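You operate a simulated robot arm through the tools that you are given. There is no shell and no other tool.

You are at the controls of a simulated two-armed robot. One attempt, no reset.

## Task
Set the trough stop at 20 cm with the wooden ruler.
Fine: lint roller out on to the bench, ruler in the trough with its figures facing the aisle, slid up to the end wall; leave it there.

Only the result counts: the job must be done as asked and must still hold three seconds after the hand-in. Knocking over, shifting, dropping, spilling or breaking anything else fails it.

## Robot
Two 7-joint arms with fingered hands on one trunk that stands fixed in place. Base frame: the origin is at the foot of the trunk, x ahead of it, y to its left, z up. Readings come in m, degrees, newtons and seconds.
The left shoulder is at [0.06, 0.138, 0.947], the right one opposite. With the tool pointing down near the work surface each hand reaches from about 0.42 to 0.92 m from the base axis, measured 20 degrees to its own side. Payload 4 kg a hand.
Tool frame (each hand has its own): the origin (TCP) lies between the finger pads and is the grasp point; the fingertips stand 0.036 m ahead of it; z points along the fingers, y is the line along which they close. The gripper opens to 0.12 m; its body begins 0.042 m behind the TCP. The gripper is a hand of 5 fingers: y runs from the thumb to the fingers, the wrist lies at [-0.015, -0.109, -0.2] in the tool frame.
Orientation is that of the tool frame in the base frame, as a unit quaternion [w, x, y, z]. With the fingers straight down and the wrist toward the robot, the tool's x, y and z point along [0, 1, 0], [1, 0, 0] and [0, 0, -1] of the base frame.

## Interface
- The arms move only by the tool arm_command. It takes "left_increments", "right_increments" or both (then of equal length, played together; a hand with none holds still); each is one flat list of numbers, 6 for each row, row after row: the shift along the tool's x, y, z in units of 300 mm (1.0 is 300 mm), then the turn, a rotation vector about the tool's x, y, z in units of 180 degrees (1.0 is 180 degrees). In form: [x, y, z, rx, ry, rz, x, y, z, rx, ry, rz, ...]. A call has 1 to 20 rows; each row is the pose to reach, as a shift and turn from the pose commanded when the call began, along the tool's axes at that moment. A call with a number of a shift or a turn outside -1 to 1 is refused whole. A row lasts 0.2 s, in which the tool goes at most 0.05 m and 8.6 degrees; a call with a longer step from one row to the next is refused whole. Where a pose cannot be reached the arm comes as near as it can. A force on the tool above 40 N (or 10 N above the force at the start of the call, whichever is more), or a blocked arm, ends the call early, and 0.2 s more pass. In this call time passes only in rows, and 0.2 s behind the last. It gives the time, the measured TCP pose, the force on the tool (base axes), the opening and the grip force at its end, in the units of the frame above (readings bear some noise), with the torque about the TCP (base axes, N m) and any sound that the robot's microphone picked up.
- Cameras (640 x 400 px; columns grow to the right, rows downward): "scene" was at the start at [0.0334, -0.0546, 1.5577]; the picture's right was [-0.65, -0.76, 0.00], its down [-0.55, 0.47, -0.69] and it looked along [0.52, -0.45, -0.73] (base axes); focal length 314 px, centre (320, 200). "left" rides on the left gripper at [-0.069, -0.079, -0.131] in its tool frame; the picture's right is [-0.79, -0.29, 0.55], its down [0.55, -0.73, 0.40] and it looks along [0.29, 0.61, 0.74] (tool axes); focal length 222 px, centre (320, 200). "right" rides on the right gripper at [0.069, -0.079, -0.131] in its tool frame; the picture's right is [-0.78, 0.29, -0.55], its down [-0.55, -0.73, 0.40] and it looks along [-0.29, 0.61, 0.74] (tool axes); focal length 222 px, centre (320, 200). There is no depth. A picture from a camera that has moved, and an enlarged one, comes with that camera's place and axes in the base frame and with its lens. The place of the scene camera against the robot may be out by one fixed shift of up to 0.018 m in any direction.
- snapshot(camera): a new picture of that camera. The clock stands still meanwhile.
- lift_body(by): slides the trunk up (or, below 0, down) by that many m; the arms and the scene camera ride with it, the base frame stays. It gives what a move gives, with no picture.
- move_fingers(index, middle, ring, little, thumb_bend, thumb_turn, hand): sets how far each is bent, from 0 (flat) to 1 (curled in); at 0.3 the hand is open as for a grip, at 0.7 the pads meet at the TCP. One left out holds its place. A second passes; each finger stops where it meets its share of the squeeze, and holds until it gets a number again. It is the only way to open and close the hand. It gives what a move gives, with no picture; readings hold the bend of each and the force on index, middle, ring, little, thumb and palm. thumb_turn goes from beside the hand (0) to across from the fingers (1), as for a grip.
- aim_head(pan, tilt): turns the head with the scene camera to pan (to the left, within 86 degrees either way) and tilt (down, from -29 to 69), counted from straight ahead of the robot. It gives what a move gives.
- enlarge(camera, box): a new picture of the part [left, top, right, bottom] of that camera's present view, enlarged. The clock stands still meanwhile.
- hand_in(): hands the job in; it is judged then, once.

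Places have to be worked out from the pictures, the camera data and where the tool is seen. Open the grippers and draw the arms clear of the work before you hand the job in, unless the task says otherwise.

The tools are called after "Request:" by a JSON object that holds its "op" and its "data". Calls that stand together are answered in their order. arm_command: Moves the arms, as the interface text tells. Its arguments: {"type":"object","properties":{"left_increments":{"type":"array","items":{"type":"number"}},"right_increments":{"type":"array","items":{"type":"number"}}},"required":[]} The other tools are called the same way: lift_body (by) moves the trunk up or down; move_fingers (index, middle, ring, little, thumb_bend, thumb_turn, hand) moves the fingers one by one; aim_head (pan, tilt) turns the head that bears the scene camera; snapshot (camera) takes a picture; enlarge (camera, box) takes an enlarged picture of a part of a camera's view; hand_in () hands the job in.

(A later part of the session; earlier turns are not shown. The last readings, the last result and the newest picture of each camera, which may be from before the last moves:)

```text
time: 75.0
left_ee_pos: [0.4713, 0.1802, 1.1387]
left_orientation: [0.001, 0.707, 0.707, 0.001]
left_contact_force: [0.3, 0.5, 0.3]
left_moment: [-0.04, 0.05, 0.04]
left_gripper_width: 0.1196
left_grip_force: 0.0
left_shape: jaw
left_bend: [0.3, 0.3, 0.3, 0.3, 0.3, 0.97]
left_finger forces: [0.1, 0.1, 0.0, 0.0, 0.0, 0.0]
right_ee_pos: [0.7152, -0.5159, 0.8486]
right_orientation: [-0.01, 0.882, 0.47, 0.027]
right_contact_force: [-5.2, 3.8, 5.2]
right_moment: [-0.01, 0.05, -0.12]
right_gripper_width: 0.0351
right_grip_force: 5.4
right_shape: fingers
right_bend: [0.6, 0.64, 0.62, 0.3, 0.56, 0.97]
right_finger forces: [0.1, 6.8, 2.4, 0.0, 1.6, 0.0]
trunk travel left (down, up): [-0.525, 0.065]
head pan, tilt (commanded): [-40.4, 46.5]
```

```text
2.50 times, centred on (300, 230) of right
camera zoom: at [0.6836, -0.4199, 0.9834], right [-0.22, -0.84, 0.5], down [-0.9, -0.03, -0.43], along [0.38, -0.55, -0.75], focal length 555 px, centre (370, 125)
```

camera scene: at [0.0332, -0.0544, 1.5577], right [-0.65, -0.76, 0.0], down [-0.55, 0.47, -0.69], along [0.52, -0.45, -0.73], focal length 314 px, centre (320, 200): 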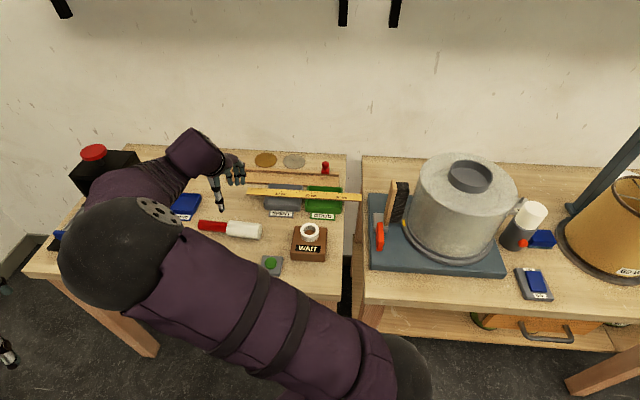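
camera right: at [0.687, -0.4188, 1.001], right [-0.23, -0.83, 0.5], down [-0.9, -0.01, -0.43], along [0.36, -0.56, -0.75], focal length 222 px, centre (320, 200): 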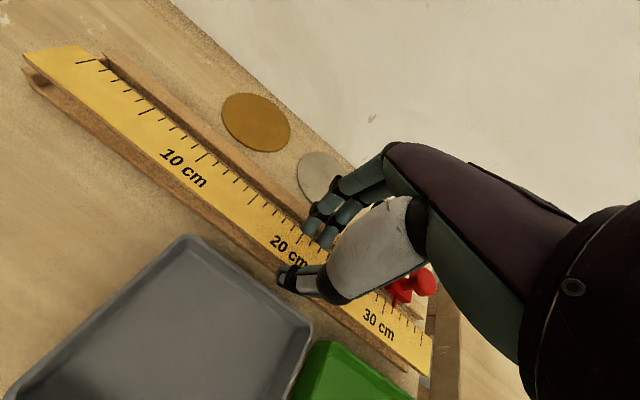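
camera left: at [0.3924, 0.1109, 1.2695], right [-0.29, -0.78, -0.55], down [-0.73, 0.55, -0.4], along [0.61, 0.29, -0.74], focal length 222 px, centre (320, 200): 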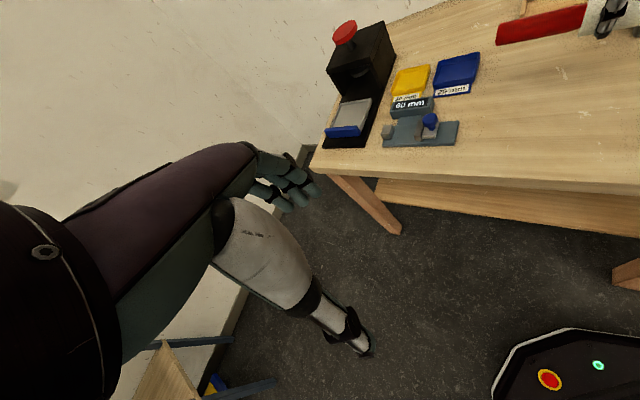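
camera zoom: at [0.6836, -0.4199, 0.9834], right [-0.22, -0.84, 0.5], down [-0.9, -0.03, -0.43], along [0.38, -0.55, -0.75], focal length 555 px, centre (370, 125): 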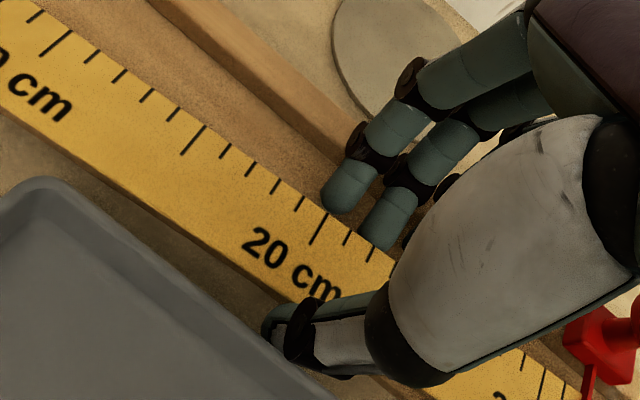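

The middle finger is wedged on the back wall (pushed in), squeezing the ruler against the thumb. I open the thumb first to free the ruler, then raise the hand a few millimetres.

Request:
{"op": "move_fingers", "data": {"hand": "right", "thumb_bend": 0.52}}

Request:
{"op": "arm_command", "data": {"right_increments": [0.0006, 0, -0.01, 0, 0, 0, 0.0012, 0, -0.02, 0, 0, 0]}}

Request:
{"op": "enlarge", "data": {"camera": "scene", "box": [220, 150, 300, 200]}}

Request:
{"op": "enlarge", "data": {"camera": "right", "box": [200, 150, 400, 310]}}

```text
time: 76.0
left_ee_pos: [0.4715, 0.1807, 1.1387]
left_orientation: [0.0, 0.707, 0.707, 0.001]
left_contact_force: [-0.4, 0.0, 1.2]
left_moment: [-0.01, -0.04, -0.01]
left_gripper_width: 0.1199
left_grip_force: 0.1
left_shape: jaw
left_bend: [0.3, 0.3, 0.3, 0.3, 0.3, 0.97]
left_finger forces: [0.1, 0.0, 0.0, 0.0, 0.0, 0.0]
right_ee_pos: [0.7161, -0.5154, 0.8476]
right_orientation: [-0.01, 0.882, 0.471, 0.026]
right_contact_force: [0.0, 2.4, 8.1]
right_moment: [-0.1, -0.03, -0.13]
right_gripper_width: 0.0366
right_grip_force: 6.6
right_shape: fingers
right_bend: [0.6, 0.63, 0.62, 0.3, 0.54, 0.97]
right_finger forces: [0.0, 5.9, 2.5, 0.1, 4.2, 0.0]
trunk travel left (down, up): [-0.525, 0.065]
head pan, tilt (commanded): [-40.4, 46.5]
```

```text
time: 76.6
left_ee_pos: [0.4706, 0.1793, 1.1381]
left_orientation: [0.0, 0.708, 0.707, 0.0]
left_contact_force: [0.7, 0.4, 0.3]
left_moment: [0.03, -0.02, 0.01]
left_gripper_width: 0.1196
left_grip_force: 0.1
left_shape: jaw
left_bend: [0.3, 0.3, 0.3, 0.3, 0.3, 0.97]
left_finger forces: [0.0, 0.1, 0.0, 0.0, 0.1, 0.0]
right_ee_pos: [0.7164, -0.5167, 0.8526]
right_orientation: [-0.011, 0.882, 0.471, 0.026]
right_contact_force: [1.5, -1.3, -0.9]
right_moment: [-0.06, -0.02, -0.01]
right_gripper_width: 0.037
right_grip_force: 1.8
right_shape: fingers
right_bend: [0.6, 0.61, 0.61, 0.3, 0.54, 0.98]
right_finger forces: [0.0, 0.9, 0.1, 0.0, 2.6, 0.0]
trunk travel left (down, up): [-0.525, 0.065]
head pan, tilt (commanded): [-40.4, 46.5]
```

```text
8.00 times, centred on (260, 175) of scene
camera zoom: at [0.0337, -0.0547, 1.5576], right [-0.65, -0.76, 0.0], down [-0.55, 0.47, -0.69], along [0.52, -0.45, -0.73], focal length 2516 px, centre (800, 400)
```

zoom: 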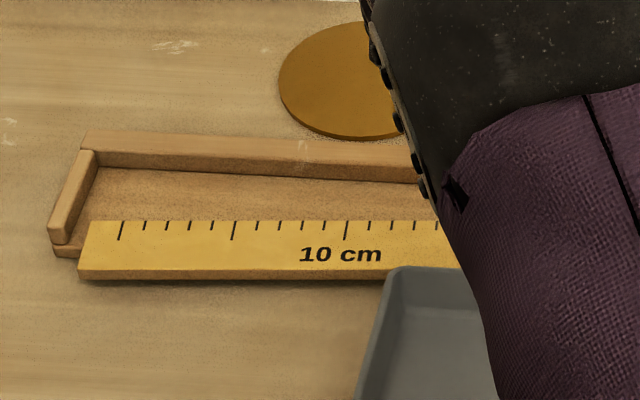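

```text
2.50 times, centred on (300, 230) of right
camera zoom: at [0.6842, -0.4201, 0.988], right [-0.22, -0.84, 0.5], down [-0.9, -0.03, -0.43], along [0.37, -0.55, -0.75], focal length 555 px, centre (370, 125)
```

zoom: 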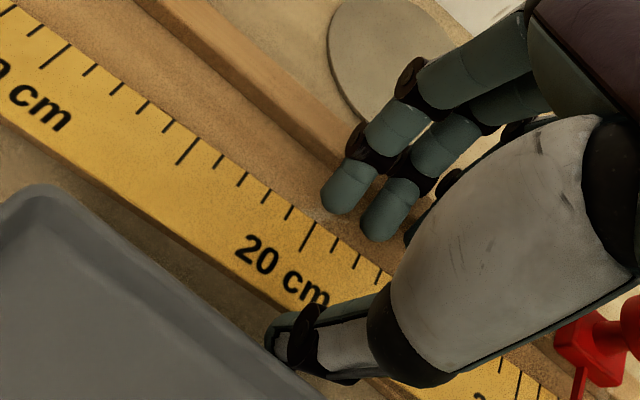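

The thumb (commanded 0.52, held at 0.54) is touching something behind it, likely SPENT tray's back rim. I bring the thumb back in slightly to relieve it and then raise the hand straight up.

Request:
{"op": "move_fingers", "data": {"hand": "right", "thumb_bend": 0.55}}

Request:
{"op": "arm_command", "data": {"right_increments": [0.001, 0, -0.02, 0, 0, 0, 0.003, 0, -0.06, 0, 0, 0, 0.007, 0, -0.13, 0, 0, 0, 0.012, 0, -0.22, 0, 0, 0]}}

Request:
{"op": "snapshot", "data": {"camera": "right"}}

Request:
{"op": "enlarge", "data": {"camera": "scene", "box": [220, 140, 380, 240]}}

```text
time: 77.6
left_ee_pos: [0.4718, 0.1793, 1.1381]
left_orientation: [0.0, 0.708, 0.706, 0.001]
left_contact_force: [0.5, 0.1, -0.8]
left_moment: [-0.02, 0.0, 0.02]
left_gripper_width: 0.1198
left_grip_force: 0.1
left_shape: jaw
left_bend: [0.3, 0.3, 0.3, 0.3, 0.3, 0.97]
left_finger forces: [0.0, 0.0, 0.0, 0.1, 0.0, 0.1]
right_ee_pos: [0.716, -0.5161, 0.854]
right_orientation: [-0.011, 0.882, 0.47, 0.026]
right_contact_force: [-0.9, -0.1, 0.6]
right_moment: [0.02, 0.02, -0.03]
right_gripper_width: 0.0365
right_grip_force: 0.3
right_shape: fingers
right_bend: [0.6, 0.6, 0.61, 0.3, 0.55, 0.97]
right_finger forces: [0.0, 0.4, 0.0, 0.0, 0.3, 0.0]
trunk travel left (down, up): [-0.525, 0.065]
head pan, tilt (commanded): [-40.4, 46.5]
```

```text
time: 78.6
left_ee_pos: [0.4717, 0.1795, 1.1375]
left_orientation: [0.001, 0.708, 0.706, 0.001]
left_contact_force: [-0.9, 0.0, -0.4]
left_moment: [0.01, -0.01, 0.04]
left_gripper_width: 0.1198
left_grip_force: 0.0
left_shape: jaw
left_bend: [0.3, 0.3, 0.3, 0.3, 0.3, 0.97]
left_finger forces: [0.1, 0.2, 0.0, 0.0, 0.0, 0.1]
right_ee_pos: [0.7147, -0.5145, 0.9206]
right_orientation: [-0.01, 0.882, 0.47, 0.027]
right_contact_force: [-0.6, 0.5, -0.4]
right_moment: [0.0, -0.03, -0.04]
right_gripper_width: 0.0369
right_grip_force: 0.1
right_shape: fingers
right_bend: [0.6, 0.6, 0.6, 0.3, 0.55, 0.97]
right_finger forces: [0.0, 0.0, 0.0, 0.1, 0.0, 0.0]
trunk travel left (down, up): [-0.525, 0.065]
head pan, tilt (commanded): [-40.4, 46.5]
```

```text
taken
camera right: at [0.6835, -0.4191, 1.0558], right [-0.22, -0.84, 0.5], down [-0.9, -0.03, -0.43], along [0.38, -0.55, -0.75], focal length 222 px, centre (320, 200)
```

right: 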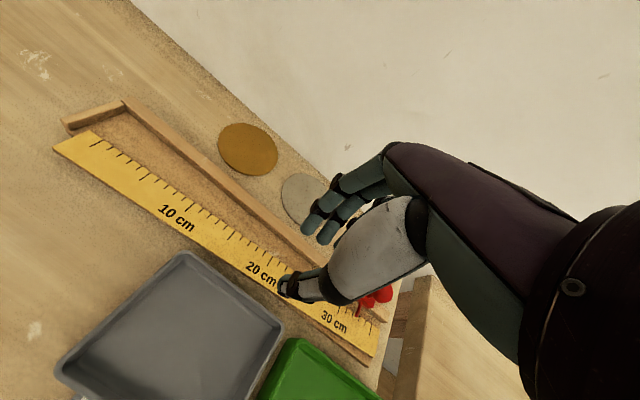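

```text
4.00 times, centred on (300, 190) of scene
camera zoom: at [0.0331, -0.0544, 1.5577], right [-0.65, -0.76, 0.0], down [-0.55, 0.47, -0.69], along [0.52, -0.45, -0.73], focal length 1258 px, centre (400, 240)
```

zoom: 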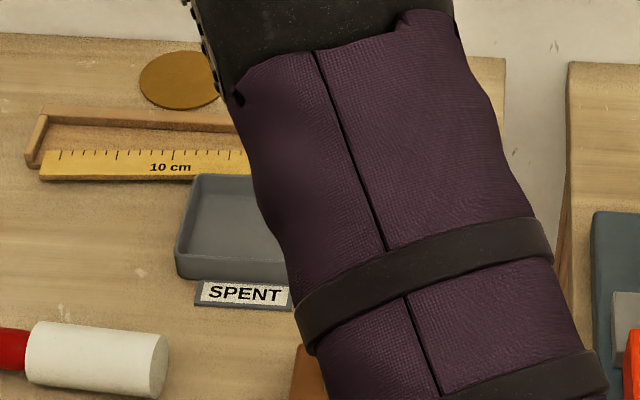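

The ruler lies in the trough, yawed ~4° with its left front corner overhanging the open front. Next I'll use the thumb alone as a pusher: I square the hand back to −45°, curl the fingers out of the way and move to the free bench area left of SPENT (R≈−0.29).

Request:
{"op": "arm_command", "data": {"right_increments": [0.06, 0.005, 0.004, 0, -0.003, 0.01, 0.16, 0.013, 0.009, 0, -0.006, 0.02, 0.26, 0.021, 0.015, 0, -0.009, 0.03, 0.36, 0.03, 0.02, 0, -0.012, 0.04, 0.45, 0.037, 0.025, 0, -0.015, 0.05, 0.509, 0.042, 0.029, 0, -0.0183, 0.0616]}}

Request:
{"op": "move_fingers", "data": {"hand": "right", "index": 1.0, "middle": 1.0, "ring": 1.0, "little": 1.0, "thumb_bend": 0.5}}

Request:
{"op": "snapshot", "data": {"camera": "right"}}

Request:
{"op": "enlarge", "data": {"camera": "scene", "box": [190, 110, 370, 230]}}

```text
time: 80.0
left_ee_pos: [0.4714, 0.1787, 1.1383]
left_orientation: [0.0, 0.708, 0.706, 0.0]
left_contact_force: [-0.3, 0.6, -0.4]
left_moment: [-0.02, -0.01, 0.02]
left_gripper_width: 0.12
left_grip_force: 0.0
left_shape: jaw
left_bend: [0.3, 0.3, 0.3, 0.3, 0.3, 0.97]
left_finger forces: [0.0, 0.1, 0.0, 0.0, 0.0, 0.0]
right_ee_pos: [0.8115, -0.3959, 0.9204]
right_orientation: [0.0, 0.924, 0.382, 0.0]
right_contact_force: [1.2, -0.6, 0.6]
right_moment: [-0.04, 0.0, -0.04]
right_gripper_width: 0.0374
right_grip_force: 0.1
right_shape: fingers
right_bend: [0.6, 0.6, 0.6, 0.3, 0.55, 0.97]
right_finger forces: [0.0, 0.1, 0.0, 0.0, 0.1, 0.0]
trunk travel left (down, up): [-0.525, 0.065]
head pan, tilt (commanded): [-40.4, 46.5]
```

```text
time: 81.0
left_ee_pos: [0.4714, 0.1801, 1.1389]
left_orientation: [0.0, 0.707, 0.707, 0.001]
left_contact_force: [-0.3, -0.8, -1.0]
left_moment: [-0.01, 0.02, -0.02]
left_gripper_width: 0.1196
left_grip_force: 0.1
left_shape: jaw
left_bend: [0.3, 0.3, 0.3, 0.3, 0.3, 0.97]
left_finger forces: [0.0, 0.0, 0.0, 0.0, 0.0, 0.0]
right_ee_pos: [0.8118, -0.3963, 0.9201]
right_orientation: [0.0, 0.924, 0.383, 0.001]
right_contact_force: [-0.6, 0.2, 0.4]
right_moment: [-0.03, 0.05, 0.02]
right_gripper_width: 0.0676
right_grip_force: 0.0
right_shape: fingers
right_bend: [1.0, 1.0, 1.0, 1.0, 0.5, 0.97]
right_finger forces: [0.0, 0.1, 0.0, 0.0, 0.0, 0.0]
trunk travel left (down, up): [-0.525, 0.065]
head pan, tilt (commanded): [-40.4, 46.5]
```

```text
taken
camera right: at [0.8052, -0.2917, 1.0525], right [-0.35, -0.76, 0.55], down [-0.91, 0.13, -0.4], along [0.23, -0.64, -0.74], focal length 222 px, centre (320, 200)
```

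right: 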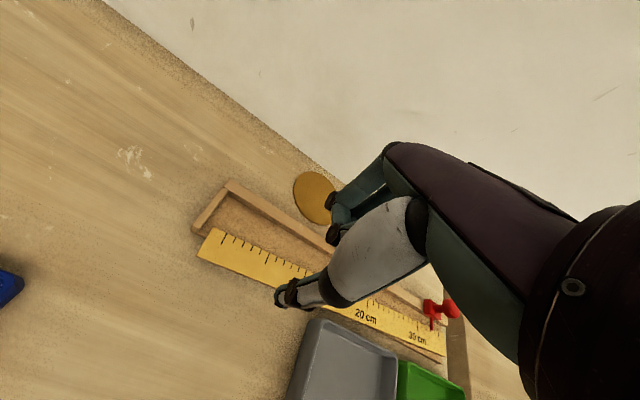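

```text
3.33 times, centred on (280, 170) of scene
camera zoom: at [0.0335, -0.0545, 1.5577], right [-0.65, -0.76, 0.0], down [-0.55, 0.47, -0.69], along [0.52, -0.45, -0.73], focal length 1048 px, centre (453, 300)
```

zoom: 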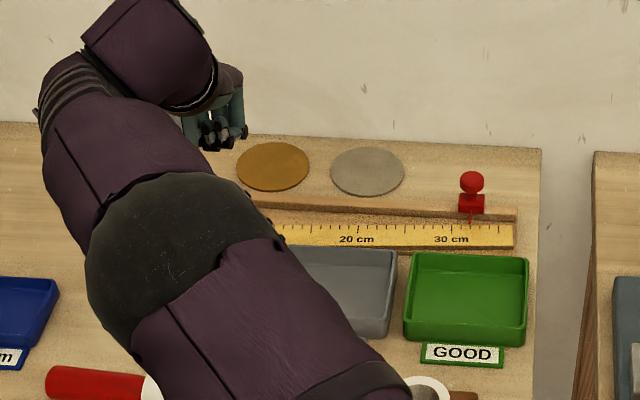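

Fingers are curled, thumb extended. I zoom on the ruler's right half and the needle, and on the thumb's position.

Request:
{"op": "enlarge", "data": {"camera": "scene", "box": [276, 155, 356, 205]}}

Request:
{"op": "enlarge", "data": {"camera": "right", "box": [180, 170, 360, 330]}}

```text
8.00 times, centred on (316, 180) of scene
camera zoom: at [0.0335, -0.0545, 1.5577], right [-0.65, -0.76, 0.0], down [-0.55, 0.47, -0.69], along [0.52, -0.45, -0.73], focal length 2516 px, centre (352, 360)
```

zoom: 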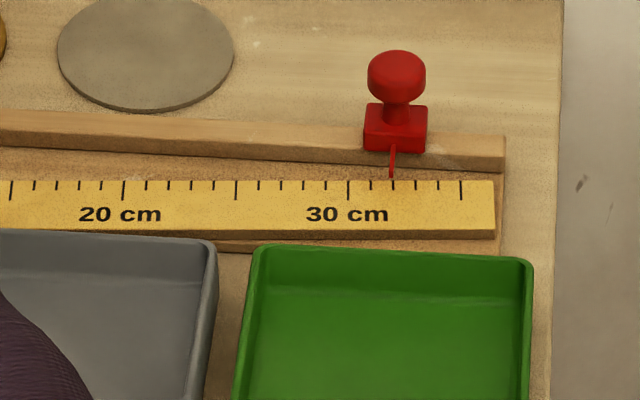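

```text
2.50 times, centred on (270, 250) of right
camera zoom: at [0.8052, -0.2917, 1.0525], right [-0.35, -0.76, 0.55], down [-0.91, 0.13, -0.4], along [0.23, -0.64, -0.74], focal length 555 px, centre (445, 75)
```

zoom: 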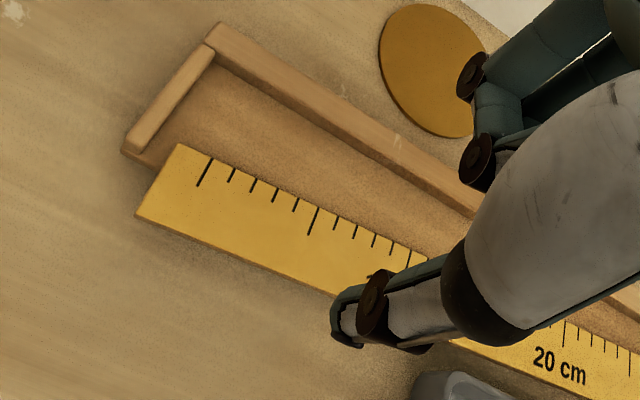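

The trays are exactly where they were; the needle reads ≈32 with the ruler under it. The thumb hovers ~2 cm in front of the ruler's front edge at R≈−0.30; I lower toward bench level, sensing for contact.

Request:
{"op": "arm_command", "data": {"right_increments": [0, 0, 0.06, 0, 0, 0, 0, 0, 0.13, 0, 0, 0, 0, 0, 0.18, 0, 0, 0, 0, 0, 0.21, 0, 0, 0]}}

Request:
{"op": "enlarge", "data": {"camera": "right", "box": [180, 150, 380, 330]}}

Request:
{"op": "enlarge", "data": {"camera": "scene", "box": [200, 140, 300, 210]}}

```text
time: 82.0
left_ee_pos: [0.4708, 0.179, 1.1385]
left_orientation: [0.001, 0.707, 0.707, 0.0]
left_contact_force: [-0.3, -0.3, 0.6]
left_moment: [0.01, -0.01, -0.04]
left_gripper_width: 0.1197
left_grip_force: 0.0
left_shape: jaw
left_bend: [0.3, 0.3, 0.3, 0.3, 0.3, 0.97]
left_finger forces: [0.0, 0.0, 0.0, 0.0, 0.0, 0.0]
right_ee_pos: [0.8121, -0.3946, 0.8557]
right_orientation: [0.0, 0.924, 0.382, 0.0]
right_contact_force: [0.0, 0.5, -0.1]
right_moment: [0.02, -0.01, -0.03]
right_gripper_width: 0.0672
right_grip_force: 0.0
right_shape: fingers
right_bend: [1.0, 1.0, 1.0, 1.0, 0.5, 0.97]
right_finger forces: [0.0, 0.0, 0.0, 0.0, 0.1, 0.1]
trunk travel left (down, up): [-0.525, 0.065]
head pan, tilt (commanded): [-40.4, 46.5]
```

```text
2.22 times, centred on (280, 240) of right
camera zoom: at [0.806, -0.2906, 0.9881], right [-0.35, -0.76, 0.55], down [-0.91, 0.13, -0.4], along [0.23, -0.64, -0.74], focal length 494 px, centre (409, 111)
```

zoom: 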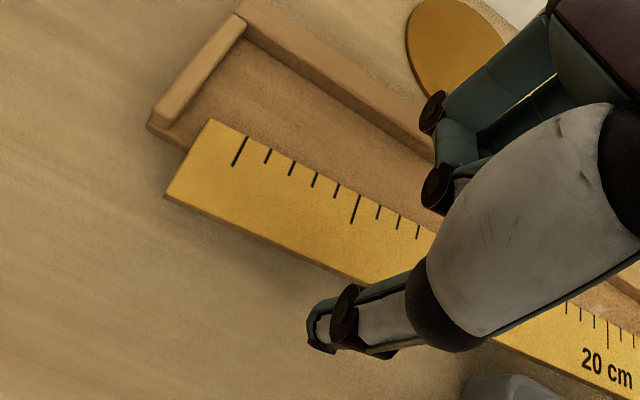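

```text
5.71 times, centred on (250, 175) of scene
camera zoom: at [0.0337, -0.0545, 1.5578], right [-0.65, -0.76, 0.0], down [-0.55, 0.47, -0.69], along [0.52, -0.45, -0.73], focal length 1797 px, centre (720, 343)
```

zoom: 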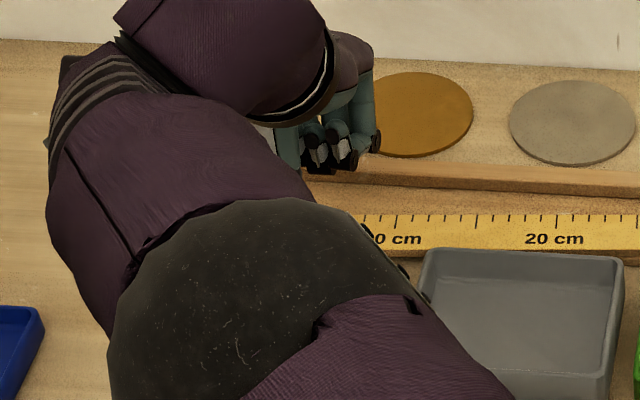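

Thumb is in front of the ruler over free bench. I step down until the thumb touches the bench.

Request:
{"op": "arm_command", "data": {"right_increments": [0, 0, 0.007, 0, 0, 0, 0, 0, 0.014, 0, 0, 0]}}

Request:
{"op": "arm_command", "data": {"right_increments": [0, 0, 0.006, 0, 0, 0, 0, 0, 0.012, 0, 0, 0]}}

```text
time: 82.6
left_ee_pos: [0.4715, 0.1796, 1.138]
left_orientation: [0.0, 0.708, 0.706, -0.001]
left_contact_force: [0.5, 0.4, 0.2]
left_moment: [0.01, -0.02, 0.01]
left_gripper_width: 0.1199
left_grip_force: 0.1
left_shape: jaw
left_bend: [0.3, 0.3, 0.3, 0.3, 0.3, 0.97]
left_finger forces: [0.1, 0.0, 0.1, 0.0, 0.0, 0.0]
right_ee_pos: [0.8116, -0.3961, 0.8517]
right_orientation: [-0.001, 0.924, 0.382, -0.001]
right_contact_force: [0.0, -0.4, 0.5]
right_moment: [0.0, 0.01, 0.01]
right_gripper_width: 0.0673
right_grip_force: 0.1
right_shape: fingers
right_bend: [1.0, 1.0, 1.0, 1.0, 0.5, 0.97]
right_finger forces: [0.1, 0.0, 0.0, 0.0, 0.0, 0.1]
trunk travel left (down, up): [-0.525, 0.065]
head pan, tilt (commanded): [-40.4, 46.5]
```

```text
time: 83.2
left_ee_pos: [0.4719, 0.1794, 1.138]
left_orientation: [-0.001, 0.707, 0.707, 0.0]
left_contact_force: [-1.0, 0.4, -0.1]
left_moment: [0.02, -0.01, 0.0]
left_gripper_width: 0.1196
left_grip_force: 0.1
left_shape: jaw
left_bend: [0.3, 0.3, 0.3, 0.3, 0.3, 0.97]
left_finger forces: [0.0, 0.1, 0.1, 0.1, 0.0, 0.1]
right_ee_pos: [0.8113, -0.3955, 0.8482]
right_orientation: [0.0, 0.924, 0.383, 0.0]
right_contact_force: [-0.9, 0.1, 0.3]
right_moment: [-0.02, -0.01, 0.03]
right_gripper_width: 0.0676
right_grip_force: 0.1
right_shape: fingers
right_bend: [1.0, 1.0, 1.0, 1.0, 0.5, 0.97]
right_finger forces: [0.0, 0.1, 0.1, 0.0, 0.0, 0.0]
trunk travel left (down, up): [-0.525, 0.065]
head pan, tilt (commanded): [-40.4, 46.5]
```

Still free at z≈0.848. Continuing down.

Request:
{"op": "arm_command", "data": {"right_increments": [0, 0, 0.006, 0, 0, 0, 0, 0, 0.012, 0, 0, 0]}}

Request:
{"op": "arm_command", "data": {"right_increments": [0, 0, 0.005, 0, 0, 0, 0, 0, 0.01, 0, 0, 0]}}

Request:
{"op": "enlarge", "data": {"camera": "right", "box": [180, 150, 380, 330]}}

```text
time: 83.8
left_ee_pos: [0.472, 0.1804, 1.1385]
left_orientation: [0.0, 0.708, 0.707, -0.001]
left_contact_force: [0.4, 0.2, -0.5]
left_moment: [0.0, -0.01, -0.02]
left_gripper_width: 0.1198
left_grip_force: 0.0
left_shape: jaw
left_bend: [0.3, 0.3, 0.3, 0.3, 0.3, 0.97]
left_finger forces: [0.0, 0.0, 0.0, 0.0, 0.1, 0.0]
right_ee_pos: [0.812, -0.3962, 0.8448]
right_orientation: [-0.001, 0.924, 0.383, 0.001]
right_contact_force: [0.3, 0.4, 0.0]
right_moment: [-0.01, 0.01, 0.0]
right_gripper_width: 0.0673
right_grip_force: 0.1
right_shape: fingers
right_bend: [1.0, 1.0, 1.0, 1.0, 0.5, 0.97]
right_finger forces: [0.0, 0.0, 0.0, 0.0, 0.0, 0.0]
trunk travel left (down, up): [-0.525, 0.065]
head pan, tilt (commanded): [-40.4, 46.5]
```

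```text
time: 84.4
left_ee_pos: [0.4724, 0.1793, 1.1396]
left_orientation: [-0.001, 0.708, 0.706, 0.0]
left_contact_force: [-0.5, -1.0, -0.4]
left_moment: [0.01, 0.0, -0.01]
left_gripper_width: 0.1199
left_grip_force: 0.1
left_shape: jaw
left_bend: [0.3, 0.3, 0.3, 0.3, 0.3, 0.97]
left_finger forces: [0.1, 0.0, 0.0, 0.1, 0.0, 0.0]
right_ee_pos: [0.8111, -0.3957, 0.8428]
right_orientation: [-0.001, 0.924, 0.382, 0.0]
right_contact_force: [0.0, 0.0, 1.1]
right_moment: [0.01, 0.03, -0.03]
right_gripper_width: 0.0678
right_grip_force: 0.1
right_shape: fingers
right_bend: [1.0, 1.0, 1.0, 1.0, 0.5, 0.97]
right_finger forces: [0.1, 0.0, 0.0, 0.1, 0.0, 0.0]
trunk travel left (down, up): [-0.525, 0.065]
head pan, tilt (commanded): [-40.4, 46.5]
```

```text
2.22 times, centred on (280, 240) of right
camera zoom: at [0.8046, -0.2908, 0.9742], right [-0.35, -0.76, 0.55], down [-0.91, 0.13, -0.4], along [0.23, -0.64, -0.74], focal length 494 px, centre (409, 111)
```

zoom: 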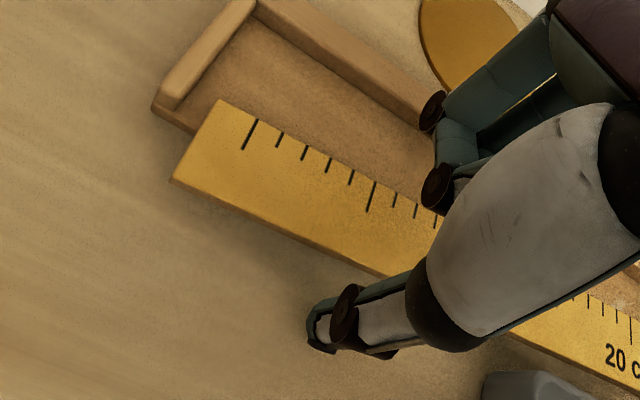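

Still no bench contact at z≈0.843. Two more careful steps.

Request:
{"op": "arm_command", "data": {"right_increments": [0, 0, 0.004, 0, 0, 0, 0, 0, 0.008, 0, 0, 0]}}

Request:
{"op": "arm_command", "data": {"right_increments": [0, 0, 0.004, 0, 0, 0, 0, 0, 0.008, 0, 0, 0]}}

```text
time: 85.0
left_ee_pos: [0.4721, 0.1797, 1.1394]
left_orientation: [0.0, 0.708, 0.706, 0.0]
left_contact_force: [-0.3, 0.5, -1.1]
left_moment: [0.0, 0.0, -0.04]
left_gripper_width: 0.1196
left_grip_force: 0.0
left_shape: jaw
left_bend: [0.3, 0.3, 0.3, 0.3, 0.3, 0.97]
left_finger forces: [0.0, 0.1, 0.0, 0.0, 0.0, 0.0]
right_ee_pos: [0.811, -0.396, 0.8395]
right_orientation: [0.0, 0.924, 0.383, 0.0]
right_contact_force: [-0.2, 0.0, 1.1]
right_moment: [-0.02, 0.04, -0.01]
right_gripper_width: 0.0677
right_grip_force: 0.0
right_shape: fingers
right_bend: [1.0, 1.0, 1.0, 1.0, 0.5, 0.97]
right_finger forces: [0.0, 0.0, 0.0, 0.0, 0.2, 0.0]
trunk travel left (down, up): [-0.525, 0.065]
head pan, tilt (commanded): [-40.4, 46.5]
```

```text
time: 85.6
left_ee_pos: [0.4712, 0.1796, 1.1395]
left_orientation: [0.001, 0.708, 0.706, 0.001]
left_contact_force: [0.8, 0.8, -0.1]
left_moment: [0.02, 0.0, 0.0]
left_gripper_width: 0.1197
left_grip_force: 0.1
left_shape: jaw
left_bend: [0.3, 0.3, 0.3, 0.3, 0.3, 0.97]
left_finger forces: [0.0, 0.0, 0.0, 0.1, 0.0, 0.0]
right_ee_pos: [0.812, -0.397, 0.8379]
right_orientation: [0.002, 0.924, 0.383, 0.001]
right_contact_force: [0.1, -0.2, 6.6]
right_moment: [0.23, 0.18, -0.02]
right_gripper_width: 0.0678
right_grip_force: 3.7
right_shape: fingers
right_bend: [1.0, 1.0, 1.0, 1.0, 0.5, 0.97]
right_finger forces: [0.0, 0.1, 0.1, 0.0, 6.6, 0.0]
trunk travel left (down, up): [-0.525, 0.065]
head pan, tilt (commanded): [-40.4, 46.5]
```

Thumb tip meets the bench at TCP z≈0.8393. I raise so its tip is ~1.5 mm above trough-floor level, then push forward (+F) in stages against the ruler's front edge.

Request:
{"op": "arm_command", "data": {"right_increments": [0, 0, -0.018, 0, 0, 0, 0, 0, -0.0325, 0, 0, 0, 0, 0.025, -0.0325, 0, 0, 0, 0, 0.05, -0.0325, 0, 0, 0, 0, 0.075, -0.0325, 0, 0, 0, 0, 0.1, -0.0325, 0, 0, 0]}}

Request:
{"op": "enlarge", "data": {"camera": "right", "box": [180, 130, 380, 310]}}

Request:
{"op": "enlarge", "data": {"camera": "scene", "box": [276, 155, 356, 205]}}

```text
time: 87.0
left_ee_pos: [0.4715, 0.1795, 1.1393]
left_orientation: [0.0, 0.707, 0.707, 0.0]
left_contact_force: [0.6, 0.4, 0.1]
left_moment: [-0.01, 0.01, -0.02]
left_gripper_width: 0.1196
left_grip_force: 0.1
left_shape: jaw
left_bend: [0.3, 0.3, 0.3, 0.3, 0.3, 0.97]
left_finger forces: [0.1, 0.0, 0.1, 0.0, 0.0, 0.0]
right_ee_pos: [0.8318, -0.4161, 0.8465]
right_orientation: [0.0, 0.924, 0.383, 0.0]
right_contact_force: [-0.5, -0.2, -0.1]
right_moment: [0.01, 0.03, -0.01]
right_gripper_width: 0.0676
right_grip_force: 0.0
right_shape: fingers
right_bend: [1.0, 1.0, 1.0, 1.0, 0.5, 0.97]
right_finger forces: [0.0, 0.1, 0.1, 0.0, 0.0, 0.0]
trunk travel left (down, up): [-0.525, 0.065]
head pan, tilt (commanded): [-40.4, 46.5]
```

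```text
2.22 times, centred on (280, 220) of right
camera zoom: at [0.826, -0.3123, 0.9791], right [-0.35, -0.76, 0.55], down [-0.91, 0.13, -0.4], along [0.23, -0.64, -0.74], focal length 494 px, centre (409, 156)
```

zoom: 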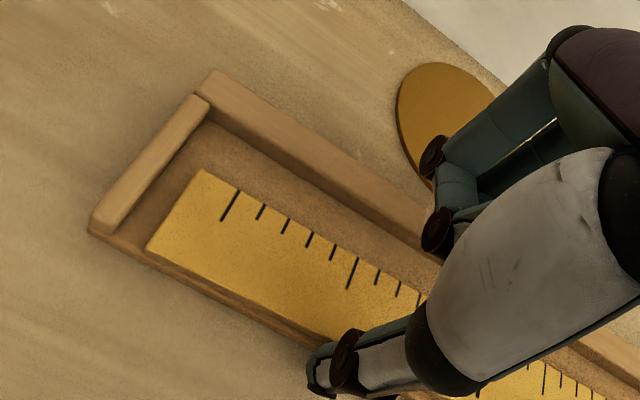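

```text
8.00 times, centred on (316, 180) of scene
camera zoom: at [0.0336, -0.0547, 1.5578], right [-0.65, -0.76, 0.0], down [-0.55, 0.47, -0.69], along [0.52, -0.45, -0.73], focal length 2516 px, centre (352, 360)
```

zoom: 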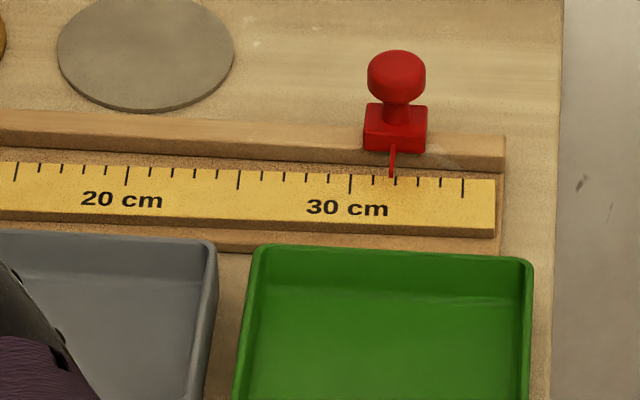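

The ruler is fully in the trough, nearly parallel, and the needle passes over it (reading ≈32). I keep pushing forward another 1.2 cm.

Request:
{"op": "arm_command", "data": {"right_increments": [0, 0.015, 0, 0, 0, 0, 0, 0.03, 0, 0, 0, 0, 0, 0.04, 0, 0, 0, 0]}}

Request:
{"op": "enlarge", "data": {"camera": "right", "box": [180, 130, 380, 310]}}

Request:
{"op": "enlarge", "data": {"camera": "scene", "box": [276, 155, 356, 205]}}

```text
time: 87.8
left_ee_pos: [0.4717, 0.1795, 1.1385]
left_orientation: [0.0, 0.708, 0.706, 0.0]
left_contact_force: [0.3, -0.2, -0.5]
left_moment: [-0.02, 0.01, -0.03]
left_gripper_width: 0.1197
left_grip_force: 0.1
left_shape: jaw
left_bend: [0.3, 0.3, 0.3, 0.3, 0.3, 0.97]
left_finger forces: [0.1, 0.0, 0.1, 0.1, 0.0, 0.0]
right_ee_pos: [0.8424, -0.4251, 0.8482]
right_orientation: [0.002, 0.924, 0.383, 0.001]
right_contact_force: [0.3, 0.6, 1.3]
right_moment: [0.04, 0.01, -0.01]
right_gripper_width: 0.0682
right_grip_force: 0.5
right_shape: fingers
right_bend: [1.0, 1.0, 1.0, 1.0, 0.49, 0.97]
right_finger forces: [0.0, 0.0, 0.0, 0.0, 1.2, 0.0]
trunk travel left (down, up): [-0.525, 0.065]
head pan, tilt (commanded): [-40.4, 46.5]
```

```text
2.22 times, centred on (280, 220) of right
camera zoom: at [0.8347, -0.3204, 0.9791], right [-0.35, -0.76, 0.55], down [-0.91, 0.13, -0.4], along [0.23, -0.64, -0.74], focal length 494 px, centre (409, 156)
```

zoom: 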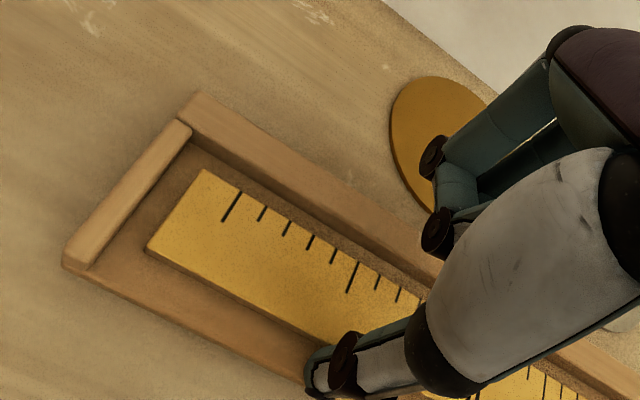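

```text
8.00 times, centred on (316, 180) of scene
camera zoom: at [0.0333, -0.0544, 1.5578], right [-0.65, -0.76, 0.0], down [-0.55, 0.47, -0.69], along [0.52, -0.45, -0.73], focal length 2516 px, centre (352, 360)
```

zoom: 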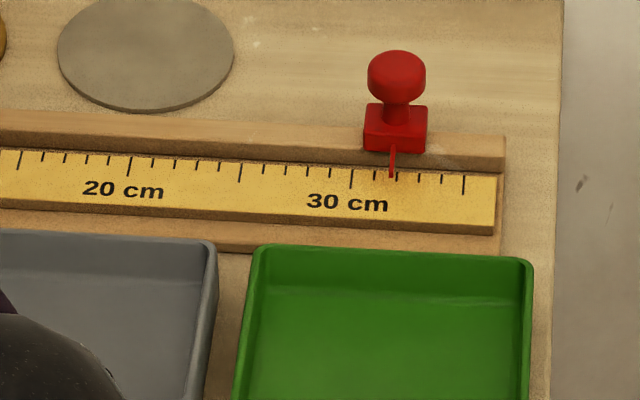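

Ruler is parallel, roughly 8 mm off the back wall. I continue pushing in smaller steps, watching force.

Request:
{"op": "arm_command", "data": {"right_increments": [0, 0.01, 0, 0, 0, 0, 0, 0.02, 0, 0, 0, 0]}}

Request:
{"op": "enlarge", "data": {"camera": "right", "box": [180, 130, 380, 310]}}

Request:
{"op": "enlarge", "data": {"camera": "scene", "box": [276, 155, 356, 205]}}

```text
time: 88.4
left_ee_pos: [0.4714, 0.1791, 1.138]
left_orientation: [0.0, 0.708, 0.707, 0.0]
left_contact_force: [-0.4, 0.0, 0.2]
left_moment: [0.04, -0.02, -0.02]
left_gripper_width: 0.1196
left_grip_force: 0.1
left_shape: jaw
left_bend: [0.3, 0.3, 0.3, 0.3, 0.3, 0.97]
left_finger forces: [0.1, 0.0, 0.0, 0.0, 0.1, 0.0]
right_ee_pos: [0.8446, -0.4311, 0.8476]
right_orientation: [0.0, 0.924, 0.382, 0.001]
right_contact_force: [0.1, 1.2, -0.1]
right_moment: [0.0, 0.03, 0.0]
right_gripper_width: 0.0681
right_grip_force: 0.6
right_shape: fingers
right_bend: [1.0, 1.0, 1.0, 1.0, 0.49, 0.97]
right_finger forces: [0.1, 0.1, 0.0, 0.0, 1.1, 0.1]
trunk travel left (down, up): [-0.525, 0.065]
head pan, tilt (commanded): [-40.4, 46.5]
```

```text
2.22 times, centred on (280, 220) of right
camera zoom: at [0.8387, -0.3257, 0.9792], right [-0.35, -0.76, 0.55], down [-0.91, 0.13, -0.4], along [0.23, -0.64, -0.74], focal length 494 px, centre (409, 156)
```

zoom: 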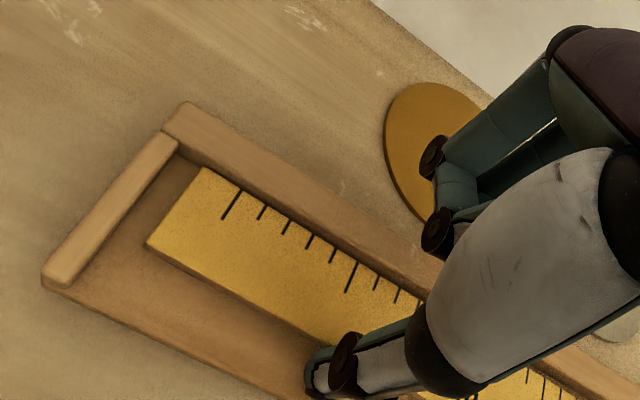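

```text
8.00 times, centred on (316, 180) of scene
camera zoom: at [0.0335, -0.0547, 1.5577], right [-0.65, -0.76, 0.0], down [-0.55, 0.47, -0.69], along [0.52, -0.45, -0.73], focal length 2516 px, centre (352, 360)
```

zoom: 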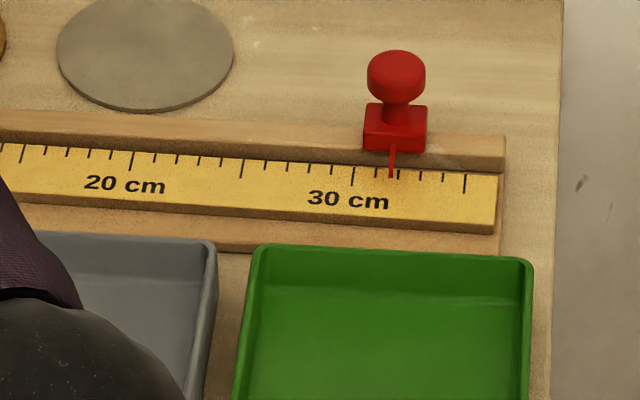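

The left part is close to the back wall now. I back the thumb off, rise well above the stop's knob, and travel toward the ruler's right end to push it left to the end wall.

Request:
{"op": "arm_command", "data": {"right_increments": [0, -0.03, 0, 0, 0, 0, 0, -0.05, -0.05, 0, 0, 0, 0, -0.05, -0.17, 0, 0, 0, 0, -0.05, -0.29, 0, 0, 0, -0.12, -0.04, -0.29, 0, 0, 0, -0.27, -0.01, -0.29, 0, 0, 0, -0.42, 0.02, -0.29, 0, 0, 0, -0.56, 0.04, -0.29, 0, 0, 0, -0.7, 0.06, -0.29, 0, 0, 0]}}

Request:
{"op": "snapshot", "data": {"camera": "right"}}

Request:
{"op": "enlarge", "data": {"camera": "scene", "box": [220, 155, 300, 205]}}

```text
time: 90.4
left_ee_pos: [0.4707, 0.1791, 1.1396]
left_orientation: [0.001, 0.707, 0.707, 0.001]
left_contact_force: [0.2, -0.2, -0.2]
left_moment: [0.0, 0.02, 0.0]
left_gripper_width: 0.1197
left_grip_force: 0.0
left_shape: jaw
left_bend: [0.3, 0.3, 0.3, 0.3, 0.3, 0.97]
left_finger forces: [0.0, 0.0, 0.0, 0.1, 0.1, 0.0]
right_ee_pos: [0.7112, -0.5901, 0.9364]
right_orientation: [0.0, 0.924, 0.383, 0.0]
right_contact_force: [-0.1, 0.3, 0.3]
right_moment: [0.0, 0.02, 0.01]
right_gripper_width: 0.0678
right_grip_force: 0.0
right_shape: fingers
right_bend: [1.0, 1.0, 1.0, 1.0, 0.5, 0.97]
right_finger forces: [0.0, 0.0, 0.0, 0.0, 0.0, 0.1]
right hand out of reach, approached as far as the arm can: row 1
trunk travel left (down, up): [-0.525, 0.065]
head pan, tilt (commanded): [-40.4, 46.5]
```

```text
taken
camera right: at [0.7041, -0.485, 1.068], right [-0.35, -0.76, 0.55], down [-0.91, 0.13, -0.4], along [0.23, -0.64, -0.74], focal length 222 px, centre (320, 200)
```

right: 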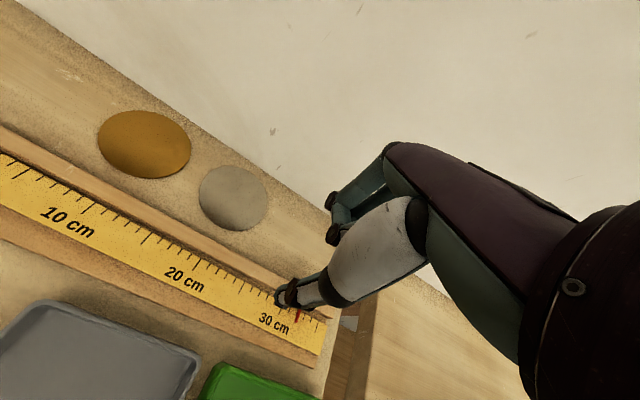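

```text
8.00 times, centred on (260, 180) of scene
camera zoom: at [0.0331, -0.0553, 1.5577], right [-0.65, -0.76, 0.0], down [-0.55, 0.47, -0.69], along [0.52, -0.45, -0.73], focal length 2516 px, centre (800, 360)
```

zoom: 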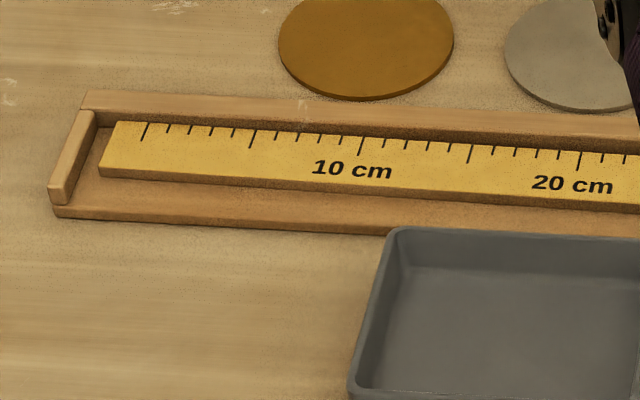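

Ruler lies parallel in the trough, left end about 7 mm short of the end wall. I move past the right end of the trough (R≈0.036), staying high over the stop.

Request:
{"op": "arm_command", "data": {"right_increments": [-0.1, 0.006, 0, 0, 0, 0, -0.22, 0.012, 0, 0, 0, 0, -0.33, 0.018, 0, 0, 0, 0, -0.405, 0.023, 0, 0, 0, 0]}}

Request:
{"op": "snapshot", "data": {"camera": "right"}}

Request:
{"op": "enlarge", "data": {"camera": "scene", "box": [276, 130, 376, 210]}}

```text
time: 91.4
left_ee_pos: [0.473, 0.1793, 1.1379]
left_orientation: [0.001, 0.708, 0.707, 0.0]
left_contact_force: [0.0, -0.2, 0.3]
left_moment: [0.0, -0.02, 0.03]
left_gripper_width: 0.12
left_grip_force: 0.0
left_shape: jaw
left_bend: [0.3, 0.3, 0.3, 0.3, 0.3, 0.97]
left_finger forces: [0.0, 0.1, 0.1, 0.0, 0.0, 0.0]
right_ee_pos: [0.6287, -0.6825, 0.9354]
right_orientation: [0.001, 0.924, 0.383, 0.001]
right_contact_force: [-0.2, 1.1, -0.5]
right_moment: [0.01, 0.03, -0.02]
right_gripper_width: 0.0675
right_grip_force: 0.1
right_shape: fingers
right_bend: [1.0, 1.0, 1.0, 1.0, 0.5, 0.97]
right_finger forces: [0.1, 0.0, 0.1, 0.1, 0.1, 0.0]
trunk travel left (down, up): [-0.525, 0.065]
head pan, tilt (commanded): [-40.4, 46.5]
```

```text
taken
camera right: at [0.6227, -0.5769, 1.0672], right [-0.35, -0.76, 0.55], down [-0.91, 0.13, -0.4], along [0.23, -0.64, -0.74], focal length 222 px, centre (320, 200)
```

right: 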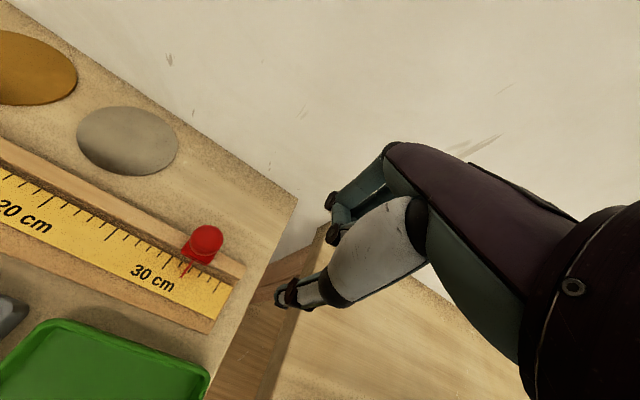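

```text
5.00 times, centred on (326, 170) of scene
camera zoom: at [0.0332, -0.0548, 1.5577], right [-0.65, -0.76, 0.0], down [-0.55, 0.47, -0.69], along [0.52, -0.45, -0.73], focal length 1573 px, centre (290, 350)
```

zoom: 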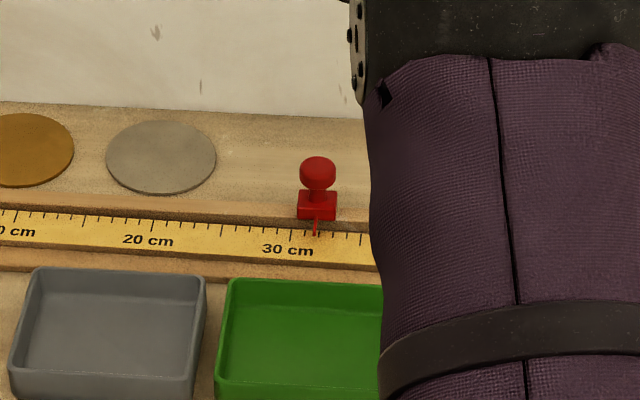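

Clear of the ruler's right end. I descend to thumb-at-floor height beside it.

Request:
{"op": "arm_command", "data": {"right_increments": [0, 0, 0.08, 0, 0, 0, 0, 0, 0.17, 0, 0, 0, 0, 0, 0.25, 0, 0, 0, 0, 0, 0.29, 0, 0, 0]}}

Request:
{"op": "enlarge", "data": {"camera": "right", "box": [180, 130, 380, 310]}}

```text
time: 92.4
left_ee_pos: [0.4718, 0.1789, 1.1389]
left_orientation: [-0.001, 0.708, 0.707, 0.0]
left_contact_force: [0.1, 0.6, 0.2]
left_moment: [-0.01, 0.02, 0.01]
left_gripper_width: 0.1197
left_grip_force: 0.0
left_shape: jaw
left_bend: [0.3, 0.3, 0.3, 0.3, 0.3, 0.97]
left_finger forces: [0.1, 0.1, 0.1, 0.0, 0.0, 0.0]
right_ee_pos: [0.6273, -0.6816, 0.8469]
right_orientation: [0.001, 0.924, 0.382, 0.0]
right_contact_force: [0.1, 0.4, 1.2]
right_moment: [0.02, 0.04, -0.01]
right_gripper_width: 0.0675
right_grip_force: 0.0
right_shape: fingers
right_bend: [1.0, 1.0, 1.0, 1.0, 0.5, 0.97]
right_finger forces: [0.0, 0.0, 0.0, 0.1, 0.1, 0.0]
trunk travel left (down, up): [-0.525, 0.065]
head pan, tilt (commanded): [-40.4, 46.5]
```

```text
2.22 times, centred on (280, 220) of right
camera zoom: at [0.6213, -0.577, 0.9799], right [-0.35, -0.76, 0.55], down [-0.91, 0.13, -0.4], along [0.23, -0.64, -0.74], focal length 494 px, centre (409, 156)
```

zoom: 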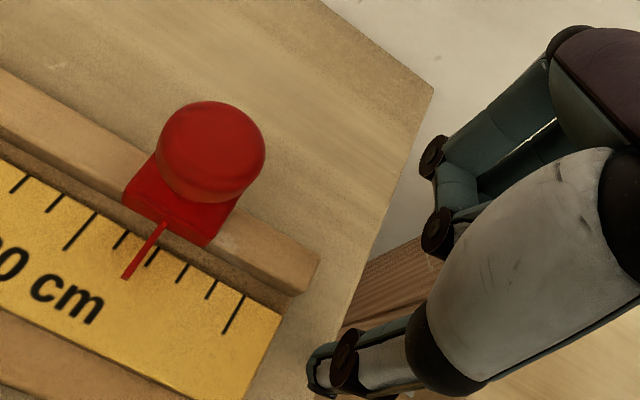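

The thumb is just right of the ruler's end. I push left in small steps.

Request:
{"op": "arm_command", "data": {"right_increments": [0.02, 0, 0, 0, 0, 0, 0.04, 0, 0, 0, 0, 0, 0.055, 0, 0, 0, 0, 0]}}

Request:
{"op": "enlarge", "data": {"camera": "right", "box": [180, 130, 380, 310]}}

Request:
{"op": "enlarge", "data": {"camera": "scene", "box": [226, 155, 290, 195]}}

```text
time: 93.2
left_ee_pos: [0.4712, 0.1799, 1.1391]
left_orientation: [0.0, 0.708, 0.706, -0.001]
left_contact_force: [0.1, -0.3, 0.2]
left_moment: [0.01, -0.05, 0.04]
left_gripper_width: 0.1195
left_grip_force: 0.1
left_shape: jaw
left_bend: [0.3, 0.3, 0.3, 0.3, 0.3, 0.97]
left_finger forces: [0.0, 0.0, 0.0, 0.0, 0.0, 0.0]
right_ee_pos: [0.639, -0.6706, 0.847]
right_orientation: [0.0, 0.924, 0.382, 0.0]
right_contact_force: [0.1, 0.0, 1.0]
right_moment: [-0.01, -0.01, -0.01]
right_gripper_width: 0.0673
right_grip_force: 0.2
right_shape: fingers
right_bend: [1.0, 1.0, 1.0, 1.0, 0.5, 0.97]
right_finger forces: [0.1, 0.0, 0.0, 0.1, 0.1, 0.0]
trunk travel left (down, up): [-0.525, 0.065]
head pan, tilt (commanded): [-40.4, 46.5]
```

```text
2.22 times, centred on (280, 220) of right
camera zoom: at [0.6335, -0.5655, 0.9796], right [-0.35, -0.76, 0.55], down [-0.91, 0.13, -0.4], along [0.23, -0.64, -0.74], focal length 494 px, centre (409, 156)
```

zoom: 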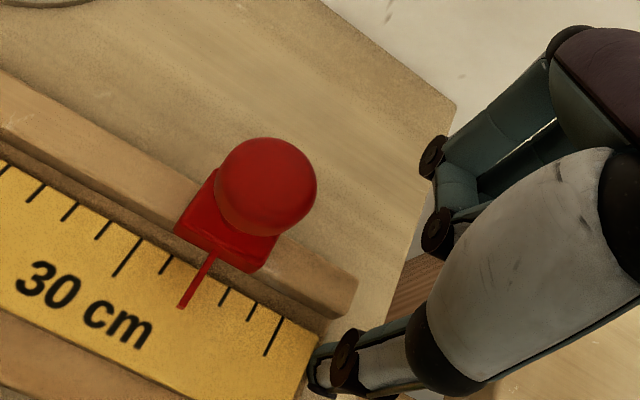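

```text
10.00 times, centred on (258, 175) of scene
camera zoom: at [0.0335, -0.0545, 1.5578], right [-0.65, -0.76, 0.0], down [-0.55, 0.47, -0.69], along [0.52, -0.45, -0.73], focal length 3145 px, centre (940, 450)
```

zoom: 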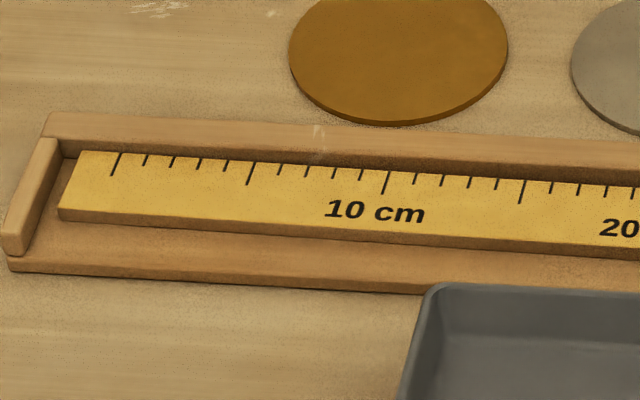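

Thumb is about to touch the ruler's end; the left gap is ~7 mm. I continue in 3 mm steps.

Request:
{"op": "arm_command", "data": {"right_increments": [0.01, 0, 0, 0, 0, 0, 0.02, 0, 0, 0, 0, 0]}}

Request:
{"op": "enlarge", "data": {"camera": "scene", "box": [226, 155, 290, 195]}}

Request:
{"op": "enlarge", "data": {"camera": "right", "box": [180, 130, 380, 310]}}

```text
time: 93.8
left_ee_pos: [0.4705, 0.1797, 1.1377]
left_orientation: [0.0, 0.707, 0.707, 0.0]
left_contact_force: [0.2, -0.3, 0.1]
left_moment: [0.0, -0.04, -0.02]
left_gripper_width: 0.12
left_grip_force: 0.0
left_shape: jaw
left_bend: [0.3, 0.3, 0.3, 0.3, 0.3, 0.97]
left_finger forces: [0.0, 0.0, 0.1, 0.0, 0.0, 0.0]
right_ee_pos: [0.6443, -0.6673, 0.8479]
right_orientation: [0.0, 0.924, 0.383, 0.0]
right_contact_force: [-0.6, 0.3, 0.7]
right_moment: [0.0, 0.04, 0.01]
right_gripper_width: 0.0677
right_grip_force: 0.6
right_shape: fingers
right_bend: [1.0, 1.0, 1.0, 1.0, 0.5, 0.97]
right_finger forces: [0.1, 0.0, 0.1, 0.0, 0.5, 0.0]
trunk travel left (down, up): [-0.525, 0.065]
head pan, tilt (commanded): [-40.4, 46.5]
```

```text
10.00 times, centred on (258, 175) of scene
camera zoom: at [0.0334, -0.0546, 1.5578], right [-0.65, -0.76, 0.0], down [-0.55, 0.47, -0.69], along [0.52, -0.45, -0.73], focal length 3145 px, centre (940, 450)
```

zoom: 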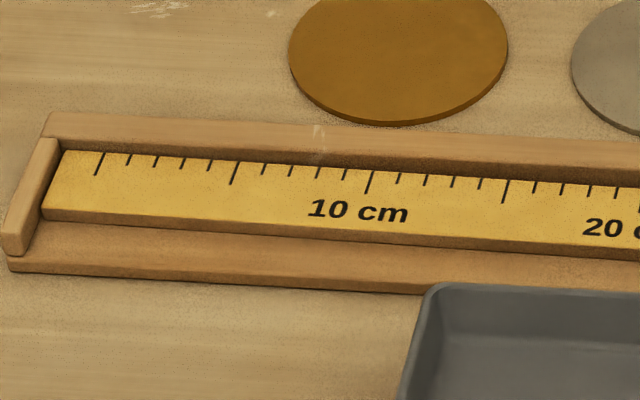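

```text
2.22 times, centred on (280, 220) of right
camera zoom: at [0.6376, -0.5609, 0.9796], right [-0.35, -0.76, 0.55], down [-0.91, 0.13, -0.4], along [0.23, -0.64, -0.74], focal length 494 px, centre (409, 156)
```

zoom: 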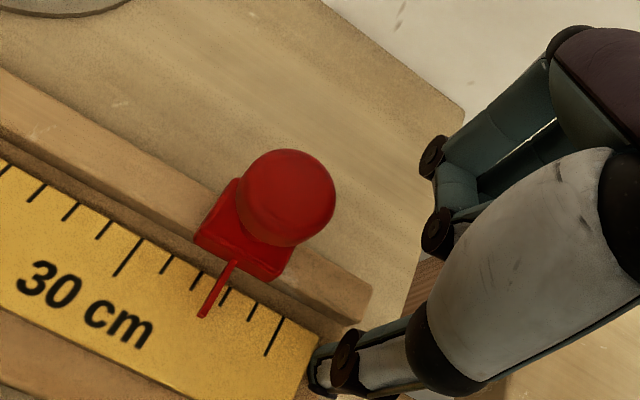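

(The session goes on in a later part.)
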